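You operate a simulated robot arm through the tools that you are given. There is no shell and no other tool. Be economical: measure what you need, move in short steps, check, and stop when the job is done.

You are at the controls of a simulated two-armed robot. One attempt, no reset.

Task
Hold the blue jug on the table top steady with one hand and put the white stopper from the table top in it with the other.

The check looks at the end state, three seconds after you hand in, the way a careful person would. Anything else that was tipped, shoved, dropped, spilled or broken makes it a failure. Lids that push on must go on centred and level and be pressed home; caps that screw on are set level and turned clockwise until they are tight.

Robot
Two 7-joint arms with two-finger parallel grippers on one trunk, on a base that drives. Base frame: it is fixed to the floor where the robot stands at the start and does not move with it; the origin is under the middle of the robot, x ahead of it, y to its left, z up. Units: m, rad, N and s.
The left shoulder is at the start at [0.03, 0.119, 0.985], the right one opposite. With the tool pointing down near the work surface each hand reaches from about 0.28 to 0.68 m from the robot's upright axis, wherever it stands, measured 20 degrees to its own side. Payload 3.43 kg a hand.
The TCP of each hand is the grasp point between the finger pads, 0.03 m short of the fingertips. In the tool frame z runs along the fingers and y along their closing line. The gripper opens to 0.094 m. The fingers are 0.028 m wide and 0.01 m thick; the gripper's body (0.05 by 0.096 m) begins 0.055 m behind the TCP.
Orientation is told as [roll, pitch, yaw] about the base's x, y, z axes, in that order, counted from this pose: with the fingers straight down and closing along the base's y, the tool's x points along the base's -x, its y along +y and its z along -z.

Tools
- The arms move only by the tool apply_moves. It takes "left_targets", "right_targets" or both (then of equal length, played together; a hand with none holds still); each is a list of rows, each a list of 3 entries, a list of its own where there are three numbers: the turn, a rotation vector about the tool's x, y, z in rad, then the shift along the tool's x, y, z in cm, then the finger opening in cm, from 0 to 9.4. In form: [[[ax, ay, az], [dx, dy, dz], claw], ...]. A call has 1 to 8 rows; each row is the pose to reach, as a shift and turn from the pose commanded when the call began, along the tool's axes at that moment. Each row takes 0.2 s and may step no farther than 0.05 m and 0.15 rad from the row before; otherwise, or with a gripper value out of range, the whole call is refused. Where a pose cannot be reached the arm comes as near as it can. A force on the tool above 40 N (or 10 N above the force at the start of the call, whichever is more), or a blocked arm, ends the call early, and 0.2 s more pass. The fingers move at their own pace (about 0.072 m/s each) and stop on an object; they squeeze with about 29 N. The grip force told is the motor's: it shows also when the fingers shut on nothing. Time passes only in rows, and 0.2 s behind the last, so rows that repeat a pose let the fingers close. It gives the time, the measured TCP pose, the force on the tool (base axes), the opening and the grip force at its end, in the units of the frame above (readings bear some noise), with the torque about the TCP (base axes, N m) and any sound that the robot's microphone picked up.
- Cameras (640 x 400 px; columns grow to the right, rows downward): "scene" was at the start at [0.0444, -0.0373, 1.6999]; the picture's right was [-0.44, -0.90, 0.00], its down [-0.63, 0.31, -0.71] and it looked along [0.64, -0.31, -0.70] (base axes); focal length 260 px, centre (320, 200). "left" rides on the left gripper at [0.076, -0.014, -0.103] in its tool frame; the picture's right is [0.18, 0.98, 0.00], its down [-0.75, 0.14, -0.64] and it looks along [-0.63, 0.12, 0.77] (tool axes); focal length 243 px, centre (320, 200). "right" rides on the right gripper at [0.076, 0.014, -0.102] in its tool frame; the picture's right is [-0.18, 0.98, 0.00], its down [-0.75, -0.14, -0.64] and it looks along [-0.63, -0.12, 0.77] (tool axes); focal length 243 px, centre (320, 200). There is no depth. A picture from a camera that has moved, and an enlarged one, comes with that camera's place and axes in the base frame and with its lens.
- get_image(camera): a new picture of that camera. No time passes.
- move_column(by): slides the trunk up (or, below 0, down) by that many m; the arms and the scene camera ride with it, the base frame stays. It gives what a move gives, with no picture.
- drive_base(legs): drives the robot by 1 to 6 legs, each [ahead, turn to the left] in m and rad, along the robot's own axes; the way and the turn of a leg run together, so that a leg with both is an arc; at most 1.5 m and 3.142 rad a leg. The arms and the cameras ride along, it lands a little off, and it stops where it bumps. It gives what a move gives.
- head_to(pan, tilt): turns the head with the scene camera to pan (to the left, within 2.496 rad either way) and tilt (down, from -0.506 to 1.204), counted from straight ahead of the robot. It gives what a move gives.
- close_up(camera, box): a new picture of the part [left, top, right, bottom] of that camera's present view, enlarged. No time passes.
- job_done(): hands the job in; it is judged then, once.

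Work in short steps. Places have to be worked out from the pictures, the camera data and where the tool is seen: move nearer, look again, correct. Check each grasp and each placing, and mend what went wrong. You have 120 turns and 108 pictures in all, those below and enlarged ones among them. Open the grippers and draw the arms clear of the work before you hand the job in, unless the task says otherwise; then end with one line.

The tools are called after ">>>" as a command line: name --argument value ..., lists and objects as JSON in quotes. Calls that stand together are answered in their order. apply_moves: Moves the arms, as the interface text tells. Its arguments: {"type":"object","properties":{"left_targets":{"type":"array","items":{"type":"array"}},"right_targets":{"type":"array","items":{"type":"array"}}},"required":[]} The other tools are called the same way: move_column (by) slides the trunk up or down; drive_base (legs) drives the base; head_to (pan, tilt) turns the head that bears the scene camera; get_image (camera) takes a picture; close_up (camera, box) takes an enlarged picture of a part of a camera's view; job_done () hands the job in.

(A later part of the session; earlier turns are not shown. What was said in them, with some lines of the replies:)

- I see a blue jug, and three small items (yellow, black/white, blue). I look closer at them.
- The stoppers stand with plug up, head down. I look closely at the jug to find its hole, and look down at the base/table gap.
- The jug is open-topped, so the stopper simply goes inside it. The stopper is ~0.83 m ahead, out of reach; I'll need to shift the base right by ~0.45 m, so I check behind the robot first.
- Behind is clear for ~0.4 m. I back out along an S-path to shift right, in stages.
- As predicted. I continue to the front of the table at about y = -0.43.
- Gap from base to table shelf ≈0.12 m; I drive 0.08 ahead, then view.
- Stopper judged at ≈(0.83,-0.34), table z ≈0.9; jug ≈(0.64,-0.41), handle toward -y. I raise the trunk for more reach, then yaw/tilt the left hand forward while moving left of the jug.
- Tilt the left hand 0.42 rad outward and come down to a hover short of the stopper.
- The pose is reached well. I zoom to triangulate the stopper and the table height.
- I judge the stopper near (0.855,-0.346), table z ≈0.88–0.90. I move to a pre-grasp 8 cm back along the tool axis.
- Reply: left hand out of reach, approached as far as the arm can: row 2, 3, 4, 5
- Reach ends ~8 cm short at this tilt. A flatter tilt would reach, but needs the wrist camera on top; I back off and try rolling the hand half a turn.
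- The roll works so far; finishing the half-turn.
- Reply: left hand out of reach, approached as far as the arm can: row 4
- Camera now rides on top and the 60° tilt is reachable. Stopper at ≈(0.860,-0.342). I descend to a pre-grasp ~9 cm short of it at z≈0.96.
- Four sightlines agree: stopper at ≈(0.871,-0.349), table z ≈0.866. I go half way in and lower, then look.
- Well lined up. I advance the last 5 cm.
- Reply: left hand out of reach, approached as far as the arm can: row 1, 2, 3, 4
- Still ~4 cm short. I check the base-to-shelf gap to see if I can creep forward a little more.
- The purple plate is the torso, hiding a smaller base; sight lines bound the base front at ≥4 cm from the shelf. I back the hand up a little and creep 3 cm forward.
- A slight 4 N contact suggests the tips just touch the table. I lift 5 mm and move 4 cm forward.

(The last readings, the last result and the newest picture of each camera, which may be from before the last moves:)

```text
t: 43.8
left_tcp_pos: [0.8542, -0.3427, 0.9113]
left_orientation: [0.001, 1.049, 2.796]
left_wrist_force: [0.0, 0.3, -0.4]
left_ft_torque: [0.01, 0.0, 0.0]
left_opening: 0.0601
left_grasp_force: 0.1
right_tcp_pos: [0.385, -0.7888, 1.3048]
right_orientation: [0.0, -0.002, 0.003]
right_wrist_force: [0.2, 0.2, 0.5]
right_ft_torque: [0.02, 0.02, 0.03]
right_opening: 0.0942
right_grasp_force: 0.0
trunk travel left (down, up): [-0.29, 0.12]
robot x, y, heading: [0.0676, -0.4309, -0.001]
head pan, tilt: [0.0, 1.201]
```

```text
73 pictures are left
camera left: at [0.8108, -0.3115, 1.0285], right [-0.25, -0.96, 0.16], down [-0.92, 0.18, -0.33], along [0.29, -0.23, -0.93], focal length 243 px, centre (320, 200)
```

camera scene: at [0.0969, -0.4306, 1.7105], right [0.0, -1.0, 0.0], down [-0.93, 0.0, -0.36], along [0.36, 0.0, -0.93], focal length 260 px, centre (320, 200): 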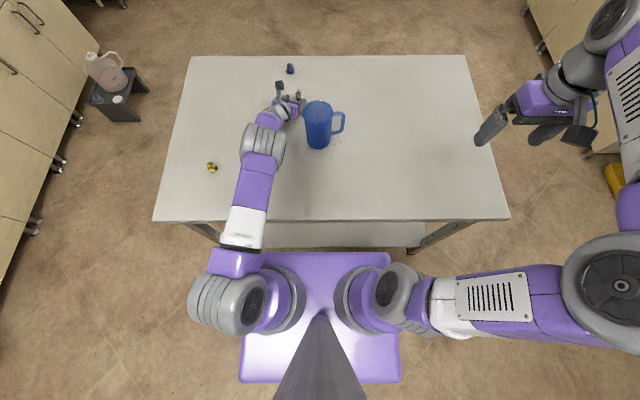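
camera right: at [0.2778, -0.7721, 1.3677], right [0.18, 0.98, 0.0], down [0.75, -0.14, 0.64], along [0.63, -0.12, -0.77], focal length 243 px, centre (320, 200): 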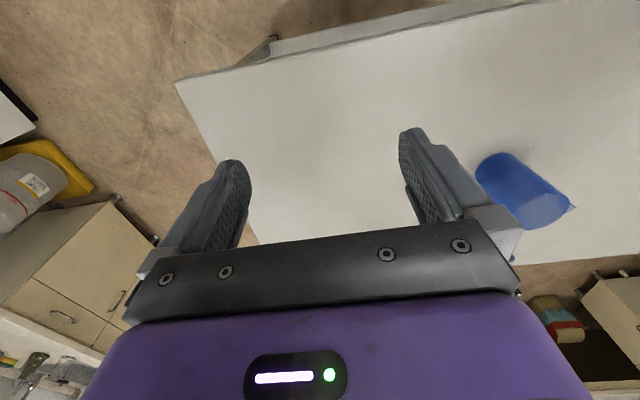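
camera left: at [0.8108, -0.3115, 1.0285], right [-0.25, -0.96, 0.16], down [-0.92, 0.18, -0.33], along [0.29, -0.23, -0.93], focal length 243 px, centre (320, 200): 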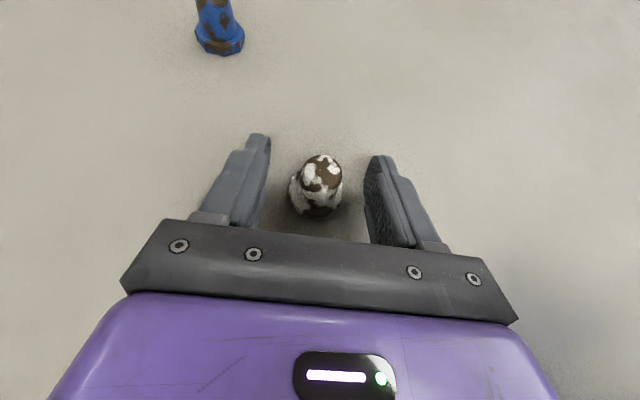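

Stopper is between the pads, centred. I close the fingers.

>>> apply_moves --left_targets '[[[0, 0, 0], [0, 0, 0], 3.5], [[0, 0, 0], [0, 0, 0], 2.5], [[0, 0, 0], [0, 0, 0], 1.0], [[0, 0, 0], [0, 0, 0], 0], [[0, 0, 0], [0, 0, 0], 0]]'

>>> get_image --camera "left"

```text
t: 45.0
left_tcp_pos: [0.8551, -0.3434, 0.9149]
left_orientation: [-0.001, 1.057, 2.793]
left_wrist_force: [5.9, 1.4, 16.0]
left_ft_torque: [-0.01, -0.26, -0.01]
left_opening: 0.0219
left_grasp_force: 29.2
right_tcp_pos: [0.3828, -0.7899, 1.3052]
right_orientation: [-0.001, -0.004, 0.0]
right_wrist_force: [0.5, 0.0, 0.0]
right_ft_torque: [0.02, 0.0, 0.02]
right_opening: 0.094
right_grasp_force: 0.0
trunk travel left (down, up): [-0.29, 0.12]
robot x, y, heading: [0.0747, -0.4303, -0.005]
head pan, tilt: [0.0, 1.201]
```

```text
72 pictures are left
camera left: at [0.8107, -0.3119, 1.0319], right [-0.25, -0.95, 0.16], down [-0.92, 0.18, -0.34], along [0.29, -0.23, -0.93], focal length 243 px, centre (320, 200)
```

left: 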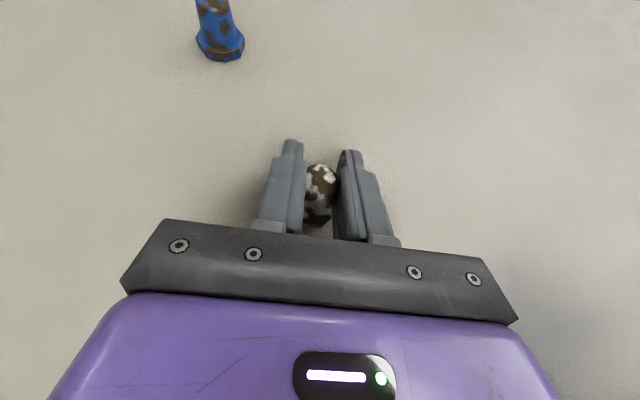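

Grip holds at 22 mm with 29 N. I lift straight up, then draw back and up.

>>> apply_moves --left_targets '[[[0, 0, 0], [1.7, 0, -1.0], 0], [[0, 0, 0], [4.3, 0, -2.5], 0], [[0, 0, 0], [7.1, 0, -5.5], 0], [[0, 0, 0], [10, 0, -9.5], 0], [[0, 0, 0], [12.5, 0, -13.5], 0], [[0, 0, 0], [15, 0, -17.5], 0], [[0, 0, 0], [17, 0, -21.5], 0], [[0, 0, 0], [18.6, 0, -24.8], 0]]'

>>> head_to --pan 0.0 --tilt 0.8

>>> get_image --camera "scene"

>>> get_image --camera "left"

```text
t: 46.8
left_tcp_pos: [0.7382, -0.3016, 1.196]
left_orientation: [0.001, 1.051, 2.794]
left_wrist_force: [0.3, 0.2, 0.1]
left_ft_torque: [0.02, -0.03, -0.02]
left_opening: 0.0223
left_grasp_force: 28.7
right_tcp_pos: [0.3835, -0.787, 1.305]
right_orientation: [0.002, -0.003, 0.003]
right_wrist_force: [-0.5, 0.1, -0.1]
right_ft_torque: [-0.02, -0.01, 0.03]
right_opening: 0.0941
right_grasp_force: 0.0
trunk travel left (down, up): [-0.29, 0.12]
robot x, y, heading: [0.0717, -0.4304, -0.003]
head pan, tilt: [0.0, 1.201]
```

```text
t: 47.7
left_tcp_pos: [0.738, -0.3018, 1.1965]
left_orientation: [0.002, 1.05, 2.794]
left_wrist_force: [-0.1, -0.4, -0.7]
left_ft_torque: [0.02, -0.02, -0.02]
left_opening: 0.022
left_grasp_force: 29.0
right_tcp_pos: [0.3856, -0.7889, 1.3051]
right_orientation: [-0.001, -0.001, 0.0]
right_wrist_force: [0.4, 0.1, 0.3]
right_ft_torque: [0.04, 0.0, 0.02]
right_opening: 0.0941
right_grasp_force: 0.0
trunk travel left (down, up): [-0.29, 0.12]
robot x, y, heading: [0.0713, -0.4281, 0.003]
head pan, tilt: [0.0, 0.799]
```

```text
71 pictures are left
camera scene: at [0.1226, -0.4307, 1.738], right [0.0, -1.0, 0.0], down [-0.72, 0.0, -0.7], along [0.7, 0.0, -0.72], focal length 260 px, centre (320, 200)
```

scene: 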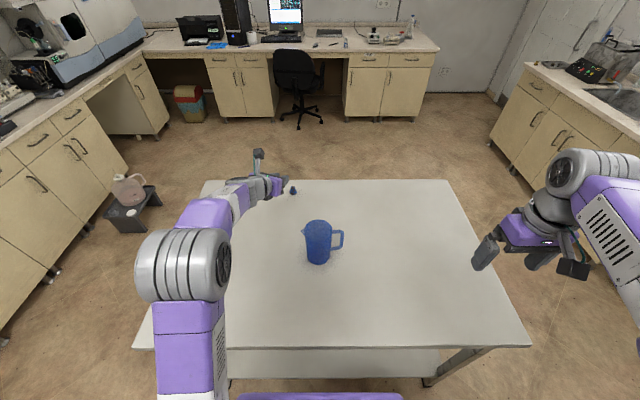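

```text
70 pictures are left
camera left: at [0.6955, -0.2704, 1.3128], right [-0.25, -0.96, 0.16], down [-0.92, 0.18, -0.33], along [0.29, -0.23, -0.93], focal length 243 px, centre (320, 200)
```

left: 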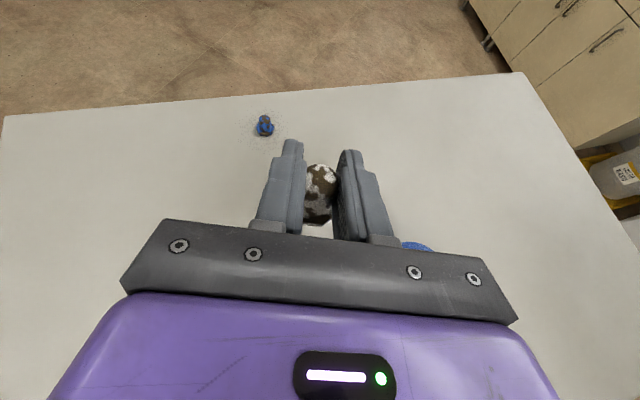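

Stopper is up. Now I zoom on the jug to plan the right-hand grip on its handle.

>>> close_up --camera "scene" --box '[288, 210, 360, 270]'

>>> get_image --camera "right"

```text
6.67 times, centred on (324, 240) of scene
camera zoom: at [0.1226, -0.4307, 1.738], right [0.0, -1.0, 0.0], down [-0.72, 0.0, -0.7], along [0.7, 0.0, -0.72], focal length 1736 px, centre (293, -67)
```

zoom: 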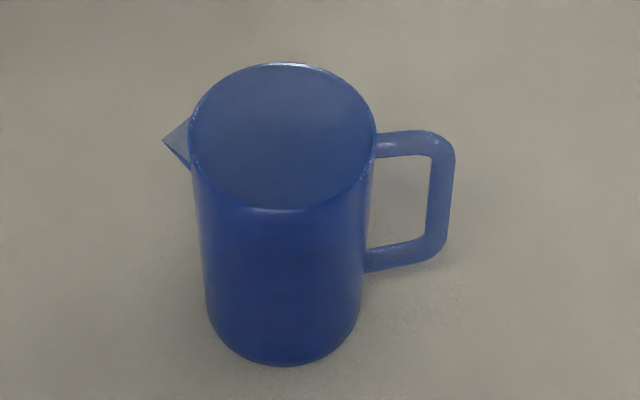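

```text
68 pictures are left
camera right: at [0.3073, -0.7722, 1.4078], right [0.18, 0.98, 0.0], down [0.75, -0.14, 0.64], along [0.63, -0.12, -0.77], focal length 243 px, centre (320, 200)
```

right: 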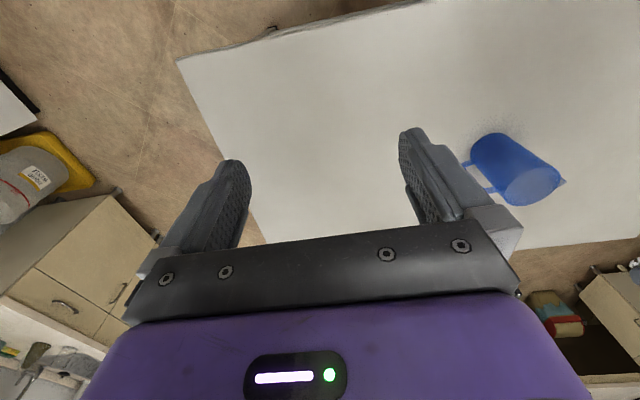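

Jug centre ≈(0.655,-0.426), rim z≈1.044; the handle's upright bar ≈(0.648,-0.504), z 0.95–1.04. I'll straddle that bar with the right hand from the -y side: first yaw the right hand.

>>> apply_moves --right_targets '[[[0, 0, 0.15], [0, 0, 0], 6], [[0, 0, 0.3], [-2, 0, 0], 6], [[0, 0, 0.45], [-4, 0, 0], 6], [[0, 0, 0.6], [-6, 0, 0], 6], [[0, 0, 0.75], [-8, 0, 0], 6], [[0, 0, 0.9], [-10, 0, 0], 6], [[0, 0, 1.05], [-12, 0, 0], 6], [[0, 0, 1.2], [-14, 0, 0], 6]]'

>>> apply_moves --right_targets '[[[0, 0, 0.12], [0, 0, 0], 6], [[0, 0, 0.25], [0, 0, 0], 6], [[0, 0, 0.37], [0, 0, 0], 6], [[0, 0, 0.37], [0, 0, 0], 6]]'

```text
t: 49.5
left_tcp_pos: [0.7387, -0.3012, 1.1966]
left_orientation: [0.001, 1.049, 2.796]
left_wrist_force: [0.8, 0.0, -1.2]
left_ft_torque: [0.04, -0.03, -0.01]
left_opening: 0.0218
left_grasp_force: 29.2
right_tcp_pos: [0.5255, -0.7876, 1.3046]
right_orientation: [0.003, 0.0, -1.201]
right_wrist_force: [0.4, -0.5, 1.1]
right_ft_torque: [0.03, 0.02, -0.02]
right_opening: 0.0601
right_grasp_force: 0.0
trunk travel left (down, up): [-0.29, 0.12]
robot x, y, heading: [0.0702, -0.4306, 0.003]
head pan, tilt: [0.0, 0.799]
```

```text
t: 50.5
left_tcp_pos: [0.7369, -0.3013, 1.1964]
left_orientation: [0.001, 1.051, 2.795]
left_wrist_force: [0.0, 0.3, 0.4]
left_ft_torque: [0.01, 0.0, 0.03]
left_opening: 0.0219
left_grasp_force: 28.9
right_tcp_pos: [0.5248, -0.788, 1.306]
right_orientation: [0.001, 0.0, -1.57]
right_wrist_force: [-0.4, 1.2, 0.4]
right_ft_torque: [0.02, 0.02, 0.0]
right_opening: 0.0601
right_grasp_force: 0.0
trunk travel left (down, up): [-0.29, 0.12]
robot x, y, heading: [0.069, -0.4254, -0.006]
head pan, tilt: [0.0, 0.799]
```

Now tilt the right hand 1.1 rad toward +y while moving to a point right of the handle.

>>> apply_moves --right_targets '[[[0, 0.14, 0], [1, 1.5, 2.5], 6], [[0, 0.28, 0], [2, 3, 5], 6], [[0, 0.42, 0], [3.5, 4.5, 7.5], 6], [[0, 0.56, 0], [5, 6, 10], 6], [[0, 0.7, 0], [7, 8, 13], 6], [[0, 0.84, 0], [9, 10, 16], 6], [[0, 0.98, 0], [11, 11.5, 18.5], 6], [[0, 1.1, 0], [12.8, 12.3, 20.5], 6]]'

>>> get_image --camera "right"

>>> get_image --camera "scene"

```text
t: 52.3
left_tcp_pos: [0.7384, -0.3023, 1.1964]
left_orientation: [0.002, 1.05, 2.795]
left_wrist_force: [-0.9, 0.4, 0.1]
left_ft_torque: [0.0, 0.01, 0.01]
left_opening: 0.0216
left_grasp_force: 29.1
right_tcp_pos: [0.6483, -0.6599, 1.1014]
right_orientation: [0.004, 1.102, -1.564]
right_wrist_force: [0.3, -0.5, 0.0]
right_ft_torque: [0.01, -0.01, 0.05]
right_opening: 0.0598
right_grasp_force: 0.0
trunk travel left (down, up): [-0.29, 0.12]
robot x, y, heading: [0.0694, -0.4285, 0.001]
head pan, tilt: [0.0, 0.799]
```

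```text
67 pictures are left
camera right: at [0.662, -0.7158, 1.215], right [0.98, -0.08, -0.16], down [-0.14, -0.91, -0.38], along [-0.12, 0.4, -0.91], focal length 243 px, centre (320, 200)
```

right: 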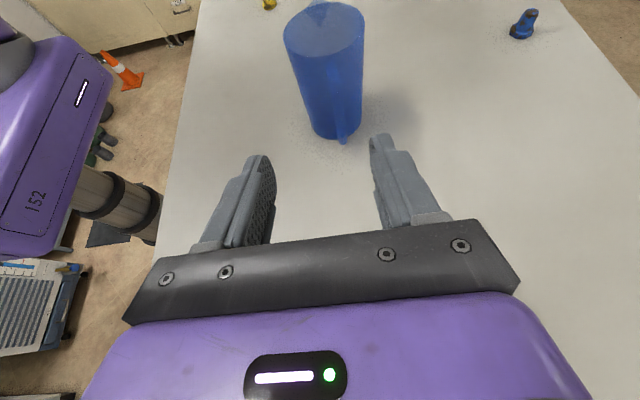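

```text
66 pictures are left
camera scene: at [0.1235, -0.431, 1.738], right [0.0, -1.0, 0.0], down [-0.72, 0.0, -0.7], along [0.7, 0.0, -0.72], focal length 260 px, centre (320, 200)
```

scene: 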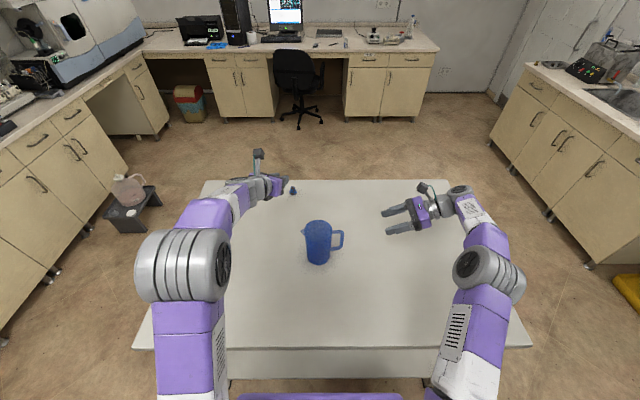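

Excellent pose. Zoom in on the handle from the right camera.

>>> close_up --camera "right" --box '[256, 0, 400, 150]'

```text
2.67 times, centred on (328, 75) of right
camera zoom: at [0.662, -0.7158, 1.215], right [0.98, -0.08, -0.16], down [-0.14, -0.91, -0.38], along [-0.12, 0.4, -0.91], focal length 647 px, centre (299, 533)
```

zoom: 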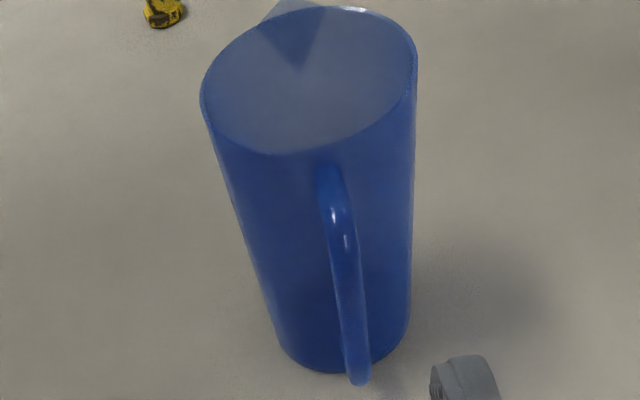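

Handle bar at x≈0.663. I approach to 5 cm short, then check.

>>> apply_moves --right_targets '[[[0, 0, 0], [-0.8, 0.5, 4], 6], [[0, 0, 0], [-1.6, 1.0, 8], 6], [[0, 0, 0], [-2.4, 1.5, 12.5], 6], [[0, 0, 0], [-2.4, 1.5, 12.5], 6]]'

>>> get_image --camera "right"

>>> close_up --camera "scene" --box '[288, 200, 400, 270]'

```text
t: 53.3
left_tcp_pos: [0.7372, -0.3028, 1.196]
left_orientation: [-0.001, 1.049, 2.795]
left_wrist_force: [-0.1, -0.2, -1.3]
left_ft_torque: [0.01, 0.0, 0.01]
left_opening: 0.0218
left_grasp_force: 29.0
right_tcp_pos: [0.662, -0.5604, 1.0236]
right_orientation: [0.005, 1.1, -1.562]
right_wrist_force: [0.7, -0.6, -0.6]
right_ft_torque: [-0.02, 0.02, 0.02]
right_opening: 0.0601
right_grasp_force: 0.0
trunk travel left (down, up): [-0.29, 0.12]
robot x, y, heading: [0.073, -0.4299, -0.009]
head pan, tilt: [0.0, 0.799]
```

```text
64 pictures are left
camera right: at [0.6759, -0.615, 1.1378], right [0.98, -0.08, -0.16], down [-0.14, -0.91, -0.38], along [-0.12, 0.4, -0.91], focal length 243 px, centre (320, 200)
```

right: 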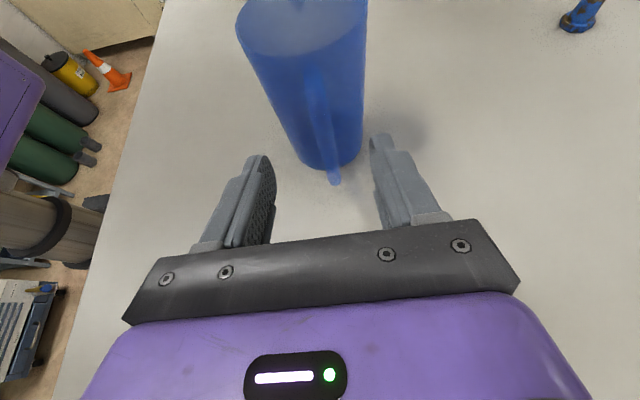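

```text
5.71 times, centred on (344, 235) of scene
camera zoom: at [0.1222, -0.4314, 1.7381], right [0.0, -1.0, 0.0], down [-0.72, 0.0, -0.7], along [0.7, 0.0, -0.72], focal length 1488 px, centre (183, 0)
```

zoom: 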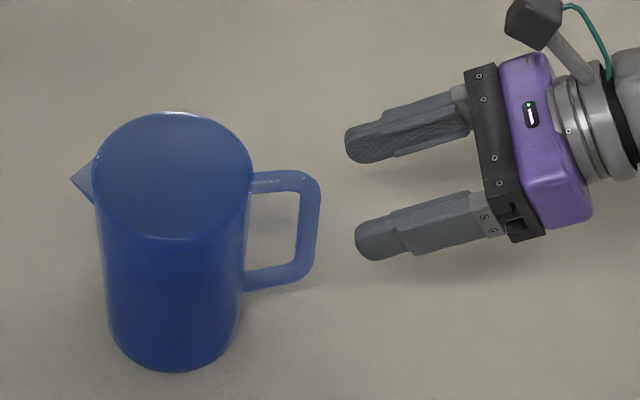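

Aligned with the bar between the fingers. I advance the last 4.7 cm.

>>> apply_moves --right_targets '[[[0, 0, 0], [0, 0.1, 1.6], 6], [[0, 0, 0], [0, 0.1, 3.2], 6], [[0, 0, 0], [0, 0.1, 4.7], 6], [[0, 0, 0], [0, 0.1, 4.7], 6]]'

>>> get_image --camera "right"

>>> close_up --camera "scene" --box '[288, 200, 400, 270]'

```text
t: 54.3
left_tcp_pos: [0.7379, -0.3025, 1.1954]
left_orientation: [0.0, 1.051, 2.794]
left_wrist_force: [0.7, -0.4, -0.7]
left_ft_torque: [-0.01, 0.0, -0.01]
left_opening: 0.022
left_grasp_force: 28.8
right_tcp_pos: [0.6626, -0.518, 1.0012]
right_orientation: [0.005, 1.101, -1.563]
right_wrist_force: [1.2, 0.5, 0.0]
right_ft_torque: [0.03, -0.04, 0.0]
right_opening: 0.0601
right_grasp_force: 0.0
trunk travel left (down, up): [-0.29, 0.12]
robot x, y, heading: [0.0747, -0.4265, 0.002]
head pan, tilt: [0.0, 0.799]
```

```text
62 pictures are left
camera right: at [0.6766, -0.5725, 1.1154], right [0.98, -0.08, -0.16], down [-0.14, -0.91, -0.38], along [-0.12, 0.4, -0.91], focal length 243 px, centre (320, 200)
```

right: 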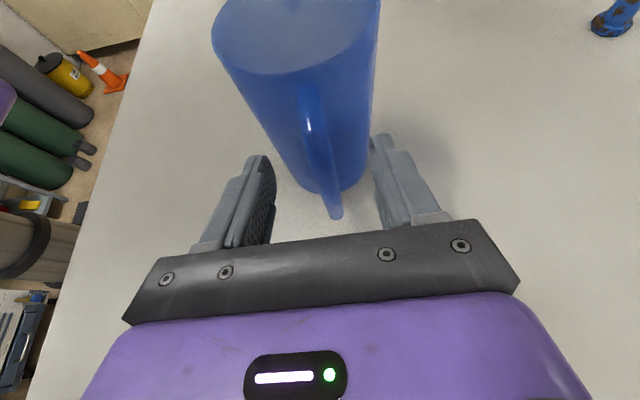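

```text
5.71 times, centred on (344, 235) of scene
camera zoom: at [0.1226, -0.4311, 1.738], right [0.0, -1.0, 0.0], down [-0.72, 0.0, -0.7], along [0.7, 0.0, -0.72], focal length 1488 px, centre (183, 0)
```

zoom: 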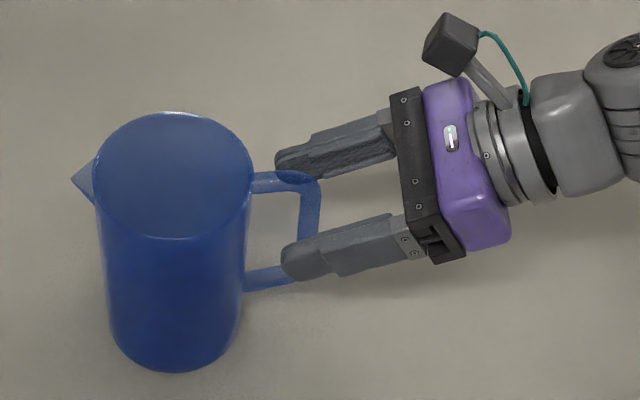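

The fingers straddle the bar without touching the jug. I close gently.

>>> apply_moves --right_targets '[[[0, 0, 0], [0, 0, 0], 4], [[0, 0, 0], [0, 0, 0], 2.5], [[0, 0, 0], [0, 0, 0], 1.8], [[0, 0, 0], [0, 0, 0], 1.2], [[0, 0, 0], [0, 0, 0], 0.5], [[0, 0, 0], [0, 0, 0], 0.5]]'

>>> get_image --camera "right"

>>> close_up --camera "scene" --box '[288, 200, 400, 270]'

```text
t: 55.7
left_tcp_pos: [0.7385, -0.3019, 1.1952]
left_orientation: [0.003, 1.05, 2.795]
left_wrist_force: [0.8, -0.4, 0.1]
left_ft_torque: [0.0, 0.03, 0.01]
left_opening: 0.0214
left_grasp_force: 28.8
right_tcp_pos: [0.6637, -0.5188, 1.0002]
right_orientation: [0.006, 1.1, -1.562]
right_wrist_force: [0.8, -1.0, 1.1]
right_ft_torque: [0.14, 0.06, -0.02]
right_opening: 0.0123
right_grasp_force: 28.6
trunk travel left (down, up): [-0.29, 0.12]
robot x, y, heading: [0.0673, -0.4242, -0.0]
head pan, tilt: [0.0, 0.799]
```

```text
60 pictures are left
camera right: at [0.6768, -0.5729, 1.1159], right [0.98, -0.08, -0.16], down [-0.14, -0.91, -0.38], along [-0.12, 0.4, -0.91], focal length 243 px, centre (320, 200)
```

right: 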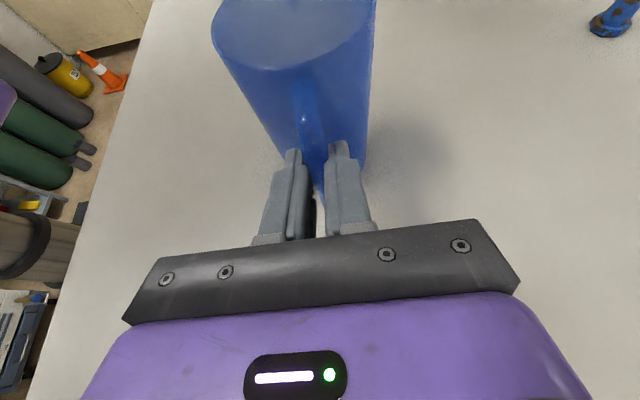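

```text
5.71 times, centred on (344, 235) of scene
camera zoom: at [0.1227, -0.4309, 1.738], right [0.0, -1.0, 0.0], down [-0.72, 0.0, -0.7], along [0.7, 0.0, -0.72], focal length 1488 px, centre (183, 0)
```

zoom: 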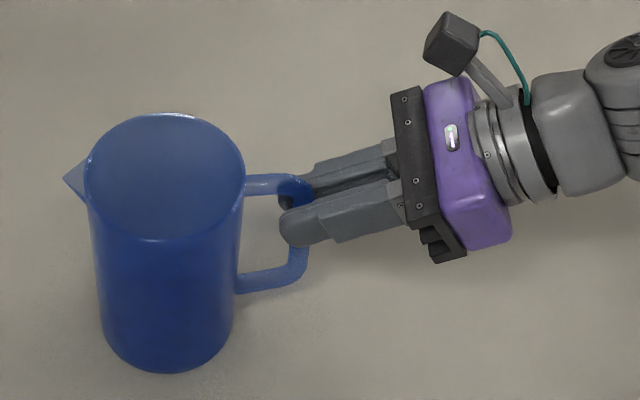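

Jug held by the handle (12 mm bar, 29 N), upright, mouth centre ≈(0.657,-0.422). Now I un-tilt the left hand partly and carry the stopper over the mouth at z≈1.15.

>>> apply_moves --left_targets '[[[0, -0.1, 0], [0, 0, 0], 0], [[0, -0.2, 0], [0, 0, 0], 0], [[0, -0.3, 0], [0, 3, 0], 0], [[0, -0.4, 0], [-1, 6, 0], 0], [[0, -0.5, 0], [-2, 9, 0], 0], [[0, -0.6, 0], [-4, 12, -0.5], 0], [[0, -0.6, 0], [-5.7, 13.85, -0.9], 0], [[0, -0.6, 0], [-5.7, 13.85, -0.9], 0]]'

>>> get_image --camera "left"

>>> get_image --camera "right"

>>> close_up --camera "scene" --box '[264, 180, 392, 260]'

```text
t: 57.5
left_tcp_pos: [0.6563, -0.418, 1.1498]
left_orientation: [-0.001, 0.452, 2.793]
left_wrist_force: [0.4, 0.2, 0.2]
left_ft_torque: [-0.02, 0.0, 0.01]
left_opening: 0.0218
left_grasp_force: 29.1
right_tcp_pos: [0.6641, -0.5175, 1.001]
right_orientation: [0.004, 1.099, -1.562]
right_wrist_force: [-0.3, -0.9, 4.2]
right_ft_torque: [0.29, 0.11, 0.06]
right_opening: 0.0121
right_grasp_force: 29.3
trunk travel left (down, up): [-0.29, 0.12]
robot x, y, heading: [0.0737, -0.4328, -0.008]
head pan, tilt: [0.0, 0.799]
```

```text
58 pictures are left
camera left: at [0.6837, -0.4127, 1.2758], right [-0.18, -0.98, 0.08], down [-0.95, 0.19, 0.25], along [-0.26, -0.03, -0.96], focal length 243 px, centre (320, 200)
```

left: 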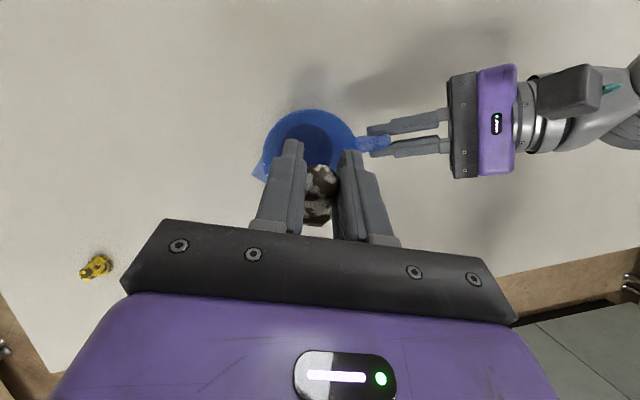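

```text
57 pictures are left
camera right: at [0.6764, -0.5727, 1.1158], right [0.98, -0.08, -0.16], down [-0.14, -0.91, -0.38], along [-0.12, 0.4, -0.91], focal length 243 px, centre (320, 200)
```

right: 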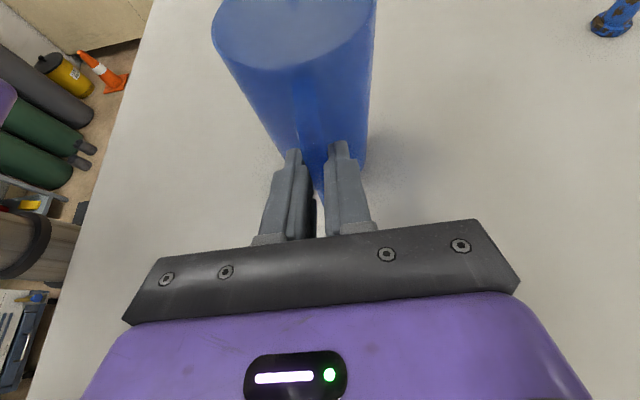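

```text
5.00 times, centred on (328, 220) of scene
camera zoom: at [0.1223, -0.4308, 1.7381], right [0.0, -1.0, 0.0], down [-0.72, 0.0, -0.7], along [0.7, 0.0, -0.72], focal length 1302 px, centre (280, 100)
```

zoom: 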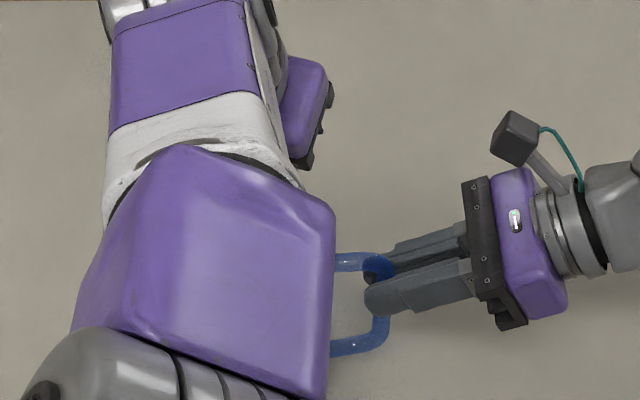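

Mouth centre ≈(0.663,-0.421), stopper right above it. I lower the stopper straight down into the mouth to TCP z≈1.03.

>>> apply_moves --left_targets '[[[0, 0, 0], [-1.2, 0, 2.7], 0], [[0, 0, 0], [-2.4, 0, 5.4], 0], [[0, 0, 0], [-3.6, 0, 8.1], 0], [[0, 0, 0], [-4.9, 0.1, 10.9], 0], [[0, 0, 0], [-4.9, 0.1, 10.9], 0]]'

>>> get_image --camera "left"

>>> get_image --camera "right"

```text
t: 58.7
left_tcp_pos: [0.6589, -0.4205, 1.0314]
left_orientation: [0.001, 0.45, 2.794]
left_wrist_force: [-1.1, -0.3, -0.8]
left_ft_torque: [0.0, 0.03, 0.05]
left_opening: 0.0216
left_grasp_force: 29.2
right_tcp_pos: [0.6633, -0.5174, 1.0008]
right_orientation: [0.007, 1.099, -1.562]
right_wrist_force: [0.2, 0.4, 3.6]
right_ft_torque: [0.19, 0.09, 0.01]
right_opening: 0.0124
right_grasp_force: 29.2
trunk travel left (down, up): [-0.29, 0.12]
robot x, y, heading: [0.0718, -0.4304, 0.001]
head pan, tilt: [0.0, 0.799]
```

```text
55 pictures are left
camera left: at [0.6864, -0.4151, 1.1572], right [-0.18, -0.98, 0.08], down [-0.95, 0.19, 0.25], along [-0.26, -0.03, -0.96], focal length 243 px, centre (320, 200)
```

left: 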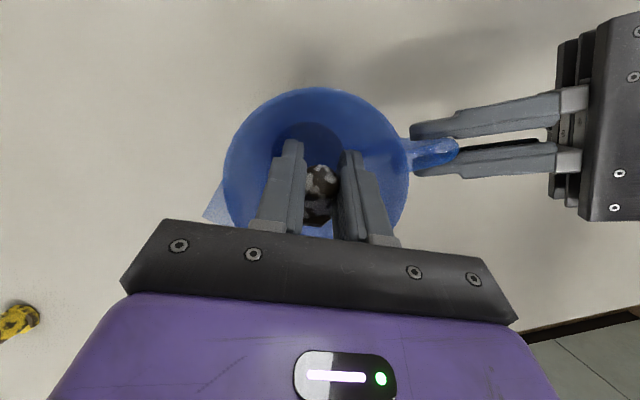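

```text
54 pictures are left
camera right: at [0.6764, -0.5727, 1.1158], right [0.98, -0.08, -0.16], down [-0.14, -0.91, -0.38], along [-0.12, 0.4, -0.91], focal length 243 px, centre (320, 200)
```

right: 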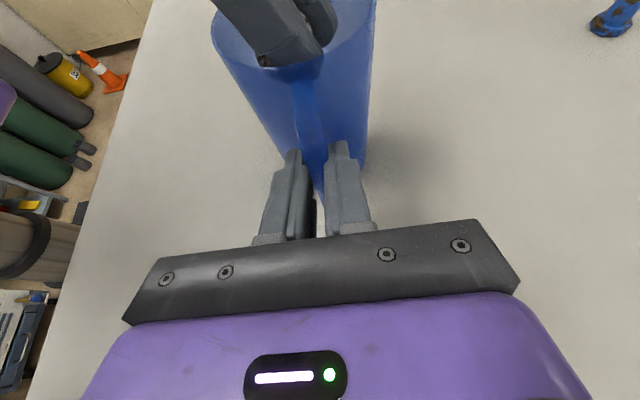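

Stopper and fingers are inside the mouth with clear room. I open to 3.6 cm to release.

>>> apply_moves --left_targets '[[[0, 0, 0], [0, 0, 0], 2.8], [[0, 0, 0], [0, 0, 0], 3.4], [[0, 0, 0], [0, 0, 0], 3.6], [[0, 0, 0], [0, 0, 0], 3.6]]'

>>> get_image --camera "left"

```text
t: 59.7
left_tcp_pos: [0.6587, -0.4211, 1.0312]
left_orientation: [-0.002, 0.451, 2.795]
left_wrist_force: [0.5, 0.2, 0.0]
left_ft_torque: [-0.01, -0.03, 0.01]
left_opening: 0.036
left_grasp_force: 0.1
right_tcp_pos: [0.6628, -0.5188, 1.0008]
right_orientation: [0.006, 1.101, -1.561]
right_wrist_force: [0.6, -0.9, 3.6]
right_ft_torque: [0.1, 0.09, 0.01]
right_opening: 0.0123
right_grasp_force: 28.9
trunk travel left (down, up): [-0.29, 0.12]
robot x, y, heading: [0.0746, -0.4292, -0.005]
head pan, tilt: [0.0, 0.799]
```

```text
53 pictures are left
camera left: at [0.6864, -0.4151, 1.1575], right [-0.18, -0.98, 0.08], down [-0.95, 0.19, 0.25], along [-0.26, -0.03, -0.96], focal length 243 px, centre (320, 200)
```

left: 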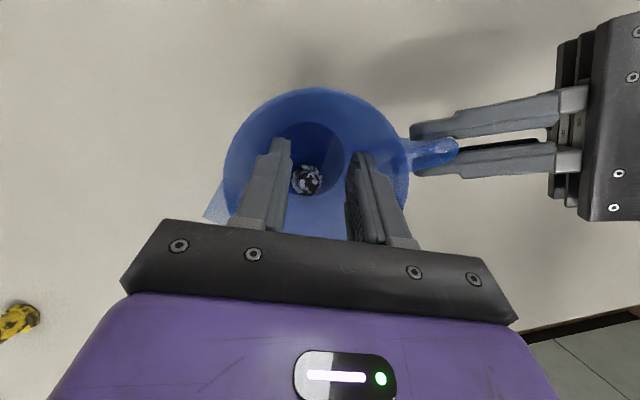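

The stopper lies at the jug's bottom. I narrow the fingers and lift the left hand straight out.

>>> apply_moves --left_targets '[[[0, 0, 0], [0, 0, 0], 2.6], [[0, 0, 0], [0, 0, 0], 2.4], [[0, 0, 0], [1.2, 0, -2.7], 2.4], [[0, 0, 0], [2.4, 0, -5.4], 2.4], [[0, 0, 0], [3.6, 0, -8.1], 2.4], [[0, 0, 0], [4.9, 0, -10.9], 2.4], [[0, 0, 0], [4.0, -3, -13.5], 2.4], [[0, 0, 0], [2.0, -6, -16], 2.4]]'

>>> get_image --camera "scene"

>>> get_image --camera "left"

```text
t: 61.5
left_tcp_pos: [0.6312, -0.3459, 1.1831]
left_orientation: [0.0, 0.45, 2.796]
left_wrist_force: [-0.1, 0.1, 0.3]
left_ft_torque: [-0.04, -0.03, -0.01]
left_opening: 0.0241
left_grasp_force: 0.0
right_tcp_pos: [0.6625, -0.517, 1.001]
right_orientation: [0.006, 1.1, -1.562]
right_wrist_force: [-0.2, 0.3, 2.8]
right_ft_torque: [0.2, 0.16, -0.04]
right_opening: 0.0127
right_grasp_force: 28.5
trunk travel left (down, up): [-0.29, 0.12]
robot x, y, heading: [0.0729, -0.4284, -0.004]
head pan, tilt: [0.0, 0.799]
```

```text
52 pictures are left
camera scene: at [0.1218, -0.4298, 1.738], right [0.0, -1.0, 0.0], down [-0.72, 0.0, -0.7], along [0.7, 0.0, -0.72], focal length 260 px, centre (320, 200)
```

scene: 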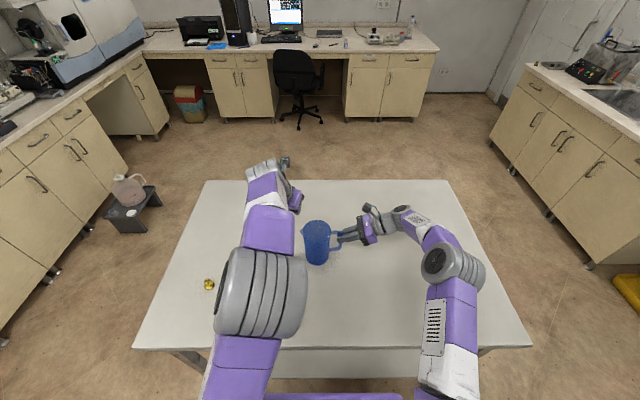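

```text
51 pictures are left
camera left: at [0.6592, -0.3399, 1.3083], right [-0.18, -0.98, 0.08], down [-0.95, 0.19, 0.25], along [-0.26, -0.03, -0.96], focal length 243 px, centre (320, 200)
```

left: 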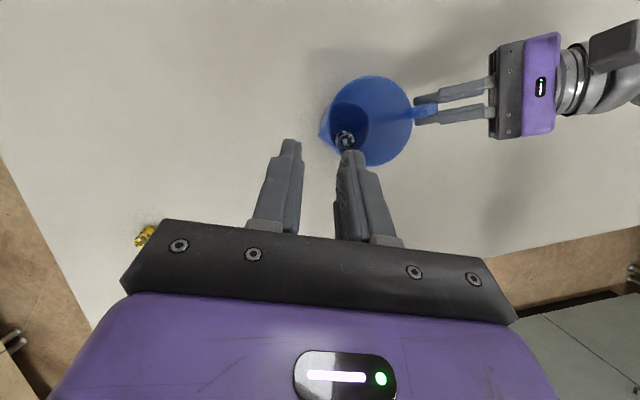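

The stopper is in the jug. I move the left hand further clear and open the right hand.

>>> apply_moves --left_targets '[[[0, 0, 0], [0, -3, -1], 2.4], [[0, 0, 0], [-1, -6, -2], 2.4], [[0, 0, 0], [-3, -9, -3], 2.4], [[0, 0, 0], [-5, -12, -4], 2.4], [[0, 0, 0], [-7, -14, -5], 2.4], [[0, 0, 0], [-9, -15, -5], 2.4]]'

>>> apply_moves --right_targets '[[[0, 0, 0], [0, 0, 0], 1.6], [[0, 0, 0], [0, 0, 0], 2.5], [[0, 0, 0], [0, 0, 0], 4], [[0, 0, 0], [0, 0, 0], 5], [[0, 0, 0], [0, 0, 0], 5]]'

>>> get_image --camera "right"

>>> close_up --camera "scene" --box '[288, 200, 400, 270]'

```text
t: 62.9
left_tcp_pos: [0.5851, -0.1702, 1.1895]
left_orientation: [0.0, 0.451, 2.793]
left_wrist_force: [-0.4, -0.3, -0.7]
left_ft_torque: [-0.04, 0.0, 0.0]
left_opening: 0.0241
left_grasp_force: 0.1
right_tcp_pos: [0.6625, -0.5182, 0.9999]
right_orientation: [0.006, 1.101, -1.561]
right_wrist_force: [-0.4, -0.6, 2.2]
right_ft_torque: [0.11, 0.1, 0.0]
right_opening: 0.0124
right_grasp_force: 29.2
trunk travel left (down, up): [-0.29, 0.12]
robot x, y, heading: [0.0729, -0.429, 0.003]
head pan, tilt: [0.0, 0.799]
```

```text
t: 64.1
left_tcp_pos: [0.5846, -0.171, 1.1892]
left_orientation: [-0.001, 0.449, 2.794]
left_wrist_force: [-0.3, -0.4, -0.3]
left_ft_torque: [-0.03, -0.02, 0.02]
left_opening: 0.024
left_grasp_force: 0.1
right_tcp_pos: [0.6634, -0.5174, 0.9995]
right_orientation: [0.007, 1.1, -1.564]
right_wrist_force: [0.1, 0.1, 0.5]
right_ft_torque: [0.0, -0.03, 0.0]
right_opening: 0.0499
right_grasp_force: 0.0
trunk travel left (down, up): [-0.29, 0.12]
robot x, y, heading: [0.0728, -0.4314, -0.002]
head pan, tilt: [0.0, 0.799]
```

```text
50 pictures are left
camera right: at [0.6767, -0.5727, 1.1156], right [0.98, -0.08, -0.16], down [-0.14, -0.91, -0.38], along [-0.12, 0.4, -0.91], focal length 243 px, centre (320, 200)
```

right: 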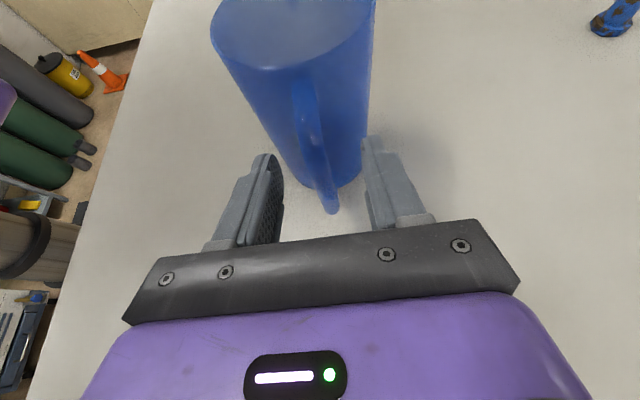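

```text
5.71 times, centred on (344, 235) of scene
camera zoom: at [0.1227, -0.4308, 1.738], right [0.0, -1.0, 0.0], down [-0.72, 0.0, -0.7], along [0.7, 0.0, -0.72], focal length 1488 px, centre (183, 0)
```

zoom: 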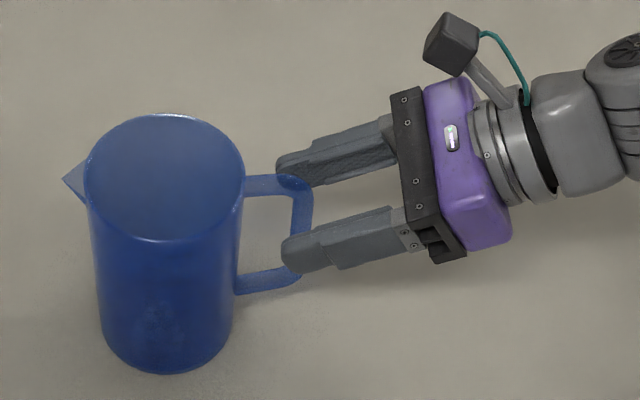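

Jug stands upright and the handle is free between the fingers. I draw the right hand straight back.

>>> apply_moves --right_targets '[[[0, 0, 0], [0, 0, -2], 5], [[0, 0, 0], [0, 0, -5], 5], [[0, 0, 0], [0, 0, -9], 5], [[0, 0, 0], [1, 0, -13], 5], [[0, 0, 0], [3, 0, -16], 5], [[0, 0, 0], [5, 0, -18], 5]]'

>>> get_image --camera "scene"

>>> close_up --camera "scene" --box '[264, 170, 392, 270]'

```text
t: 65.5
left_tcp_pos: [0.5863, -0.1707, 1.1892]
left_orientation: [0.0, 0.451, 2.795]
left_wrist_force: [-0.3, -0.3, -0.2]
left_ft_torque: [-0.01, -0.03, 0.02]
left_opening: 0.0238
left_grasp_force: 0.0
right_tcp_pos: [0.6614, -0.6564, 1.128]
right_orientation: [0.003, 1.099, -1.565]
right_wrist_force: [0.4, -0.6, 0.9]
right_ft_torque: [0.01, 0.02, -0.01]
right_opening: 0.0501
right_grasp_force: 0.0
trunk travel left (down, up): [-0.29, 0.12]
robot x, y, heading: [0.0729, -0.4302, 0.002]
head pan, tilt: [0.0, 0.799]
```

```text
48 pictures are left
camera scene: at [0.1225, -0.4308, 1.738], right [0.0, -1.0, 0.0], down [-0.72, 0.0, -0.7], along [0.7, 0.0, -0.72], focal length 260 px, centre (320, 200)
```

scene: 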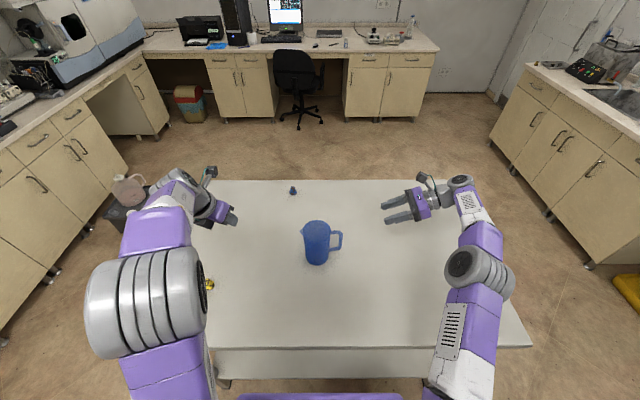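

```text
4.00 times, centred on (328, 220) of scene
camera zoom: at [0.1225, -0.4308, 1.738], right [0.0, -1.0, 0.0], down [-0.72, 0.0, -0.7], along [0.7, 0.0, -0.72], focal length 1041 px, centre (288, 120)
```

zoom: 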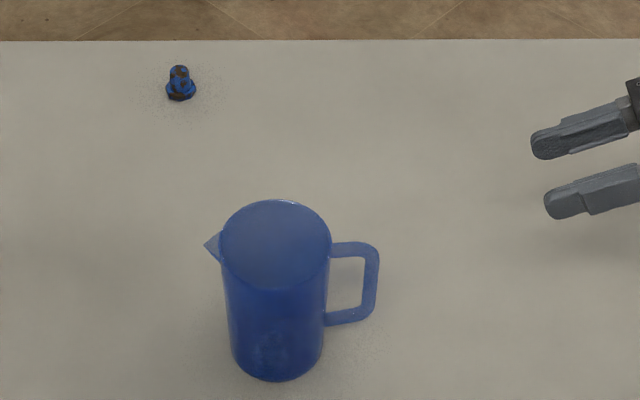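

Jug upright with the stopper inside; the other stoppers are undisturbed. I open the left gripper fully and hand in.

>>> apply_moves --left_targets '[[[0, 0, 0], [0, 0, 0], 5], [[0, 0, 0], [0, 0, 0], 8], [[0, 0, 0], [0, 0, 0], 8]]'

>>> job_done

```text
t: 66.3
left_tcp_pos: [0.5854, -0.1707, 1.1887]
left_orientation: [0.0, 0.45, 2.794]
left_wrist_force: [0.0, 0.0, -0.1]
left_ft_torque: [0.01, 0.01, -0.01]
left_opening: 0.08
left_grasp_force: 0.0
right_tcp_pos: [0.6632, -0.6552, 1.1276]
right_orientation: [0.005, 1.098, -1.563]
right_wrist_force: [0.6, -0.3, 0.6]
right_ft_torque: [-0.02, 0.02, -0.01]
right_opening: 0.0501
right_grasp_force: 0.0
trunk travel left (down, up): [-0.29, 0.12]
robot x, y, heading: [0.0713, -0.4294, -0.0]
head pan, tilt: [0.0, 0.799]
```

```text
The job is handed in.
```

The white stopper is in the blue jug: the right hand held the jug by its handle while the left dropped the stopper in, the jug moved about 4 mm when gripped and still stands upright, and both hands are open and clear.
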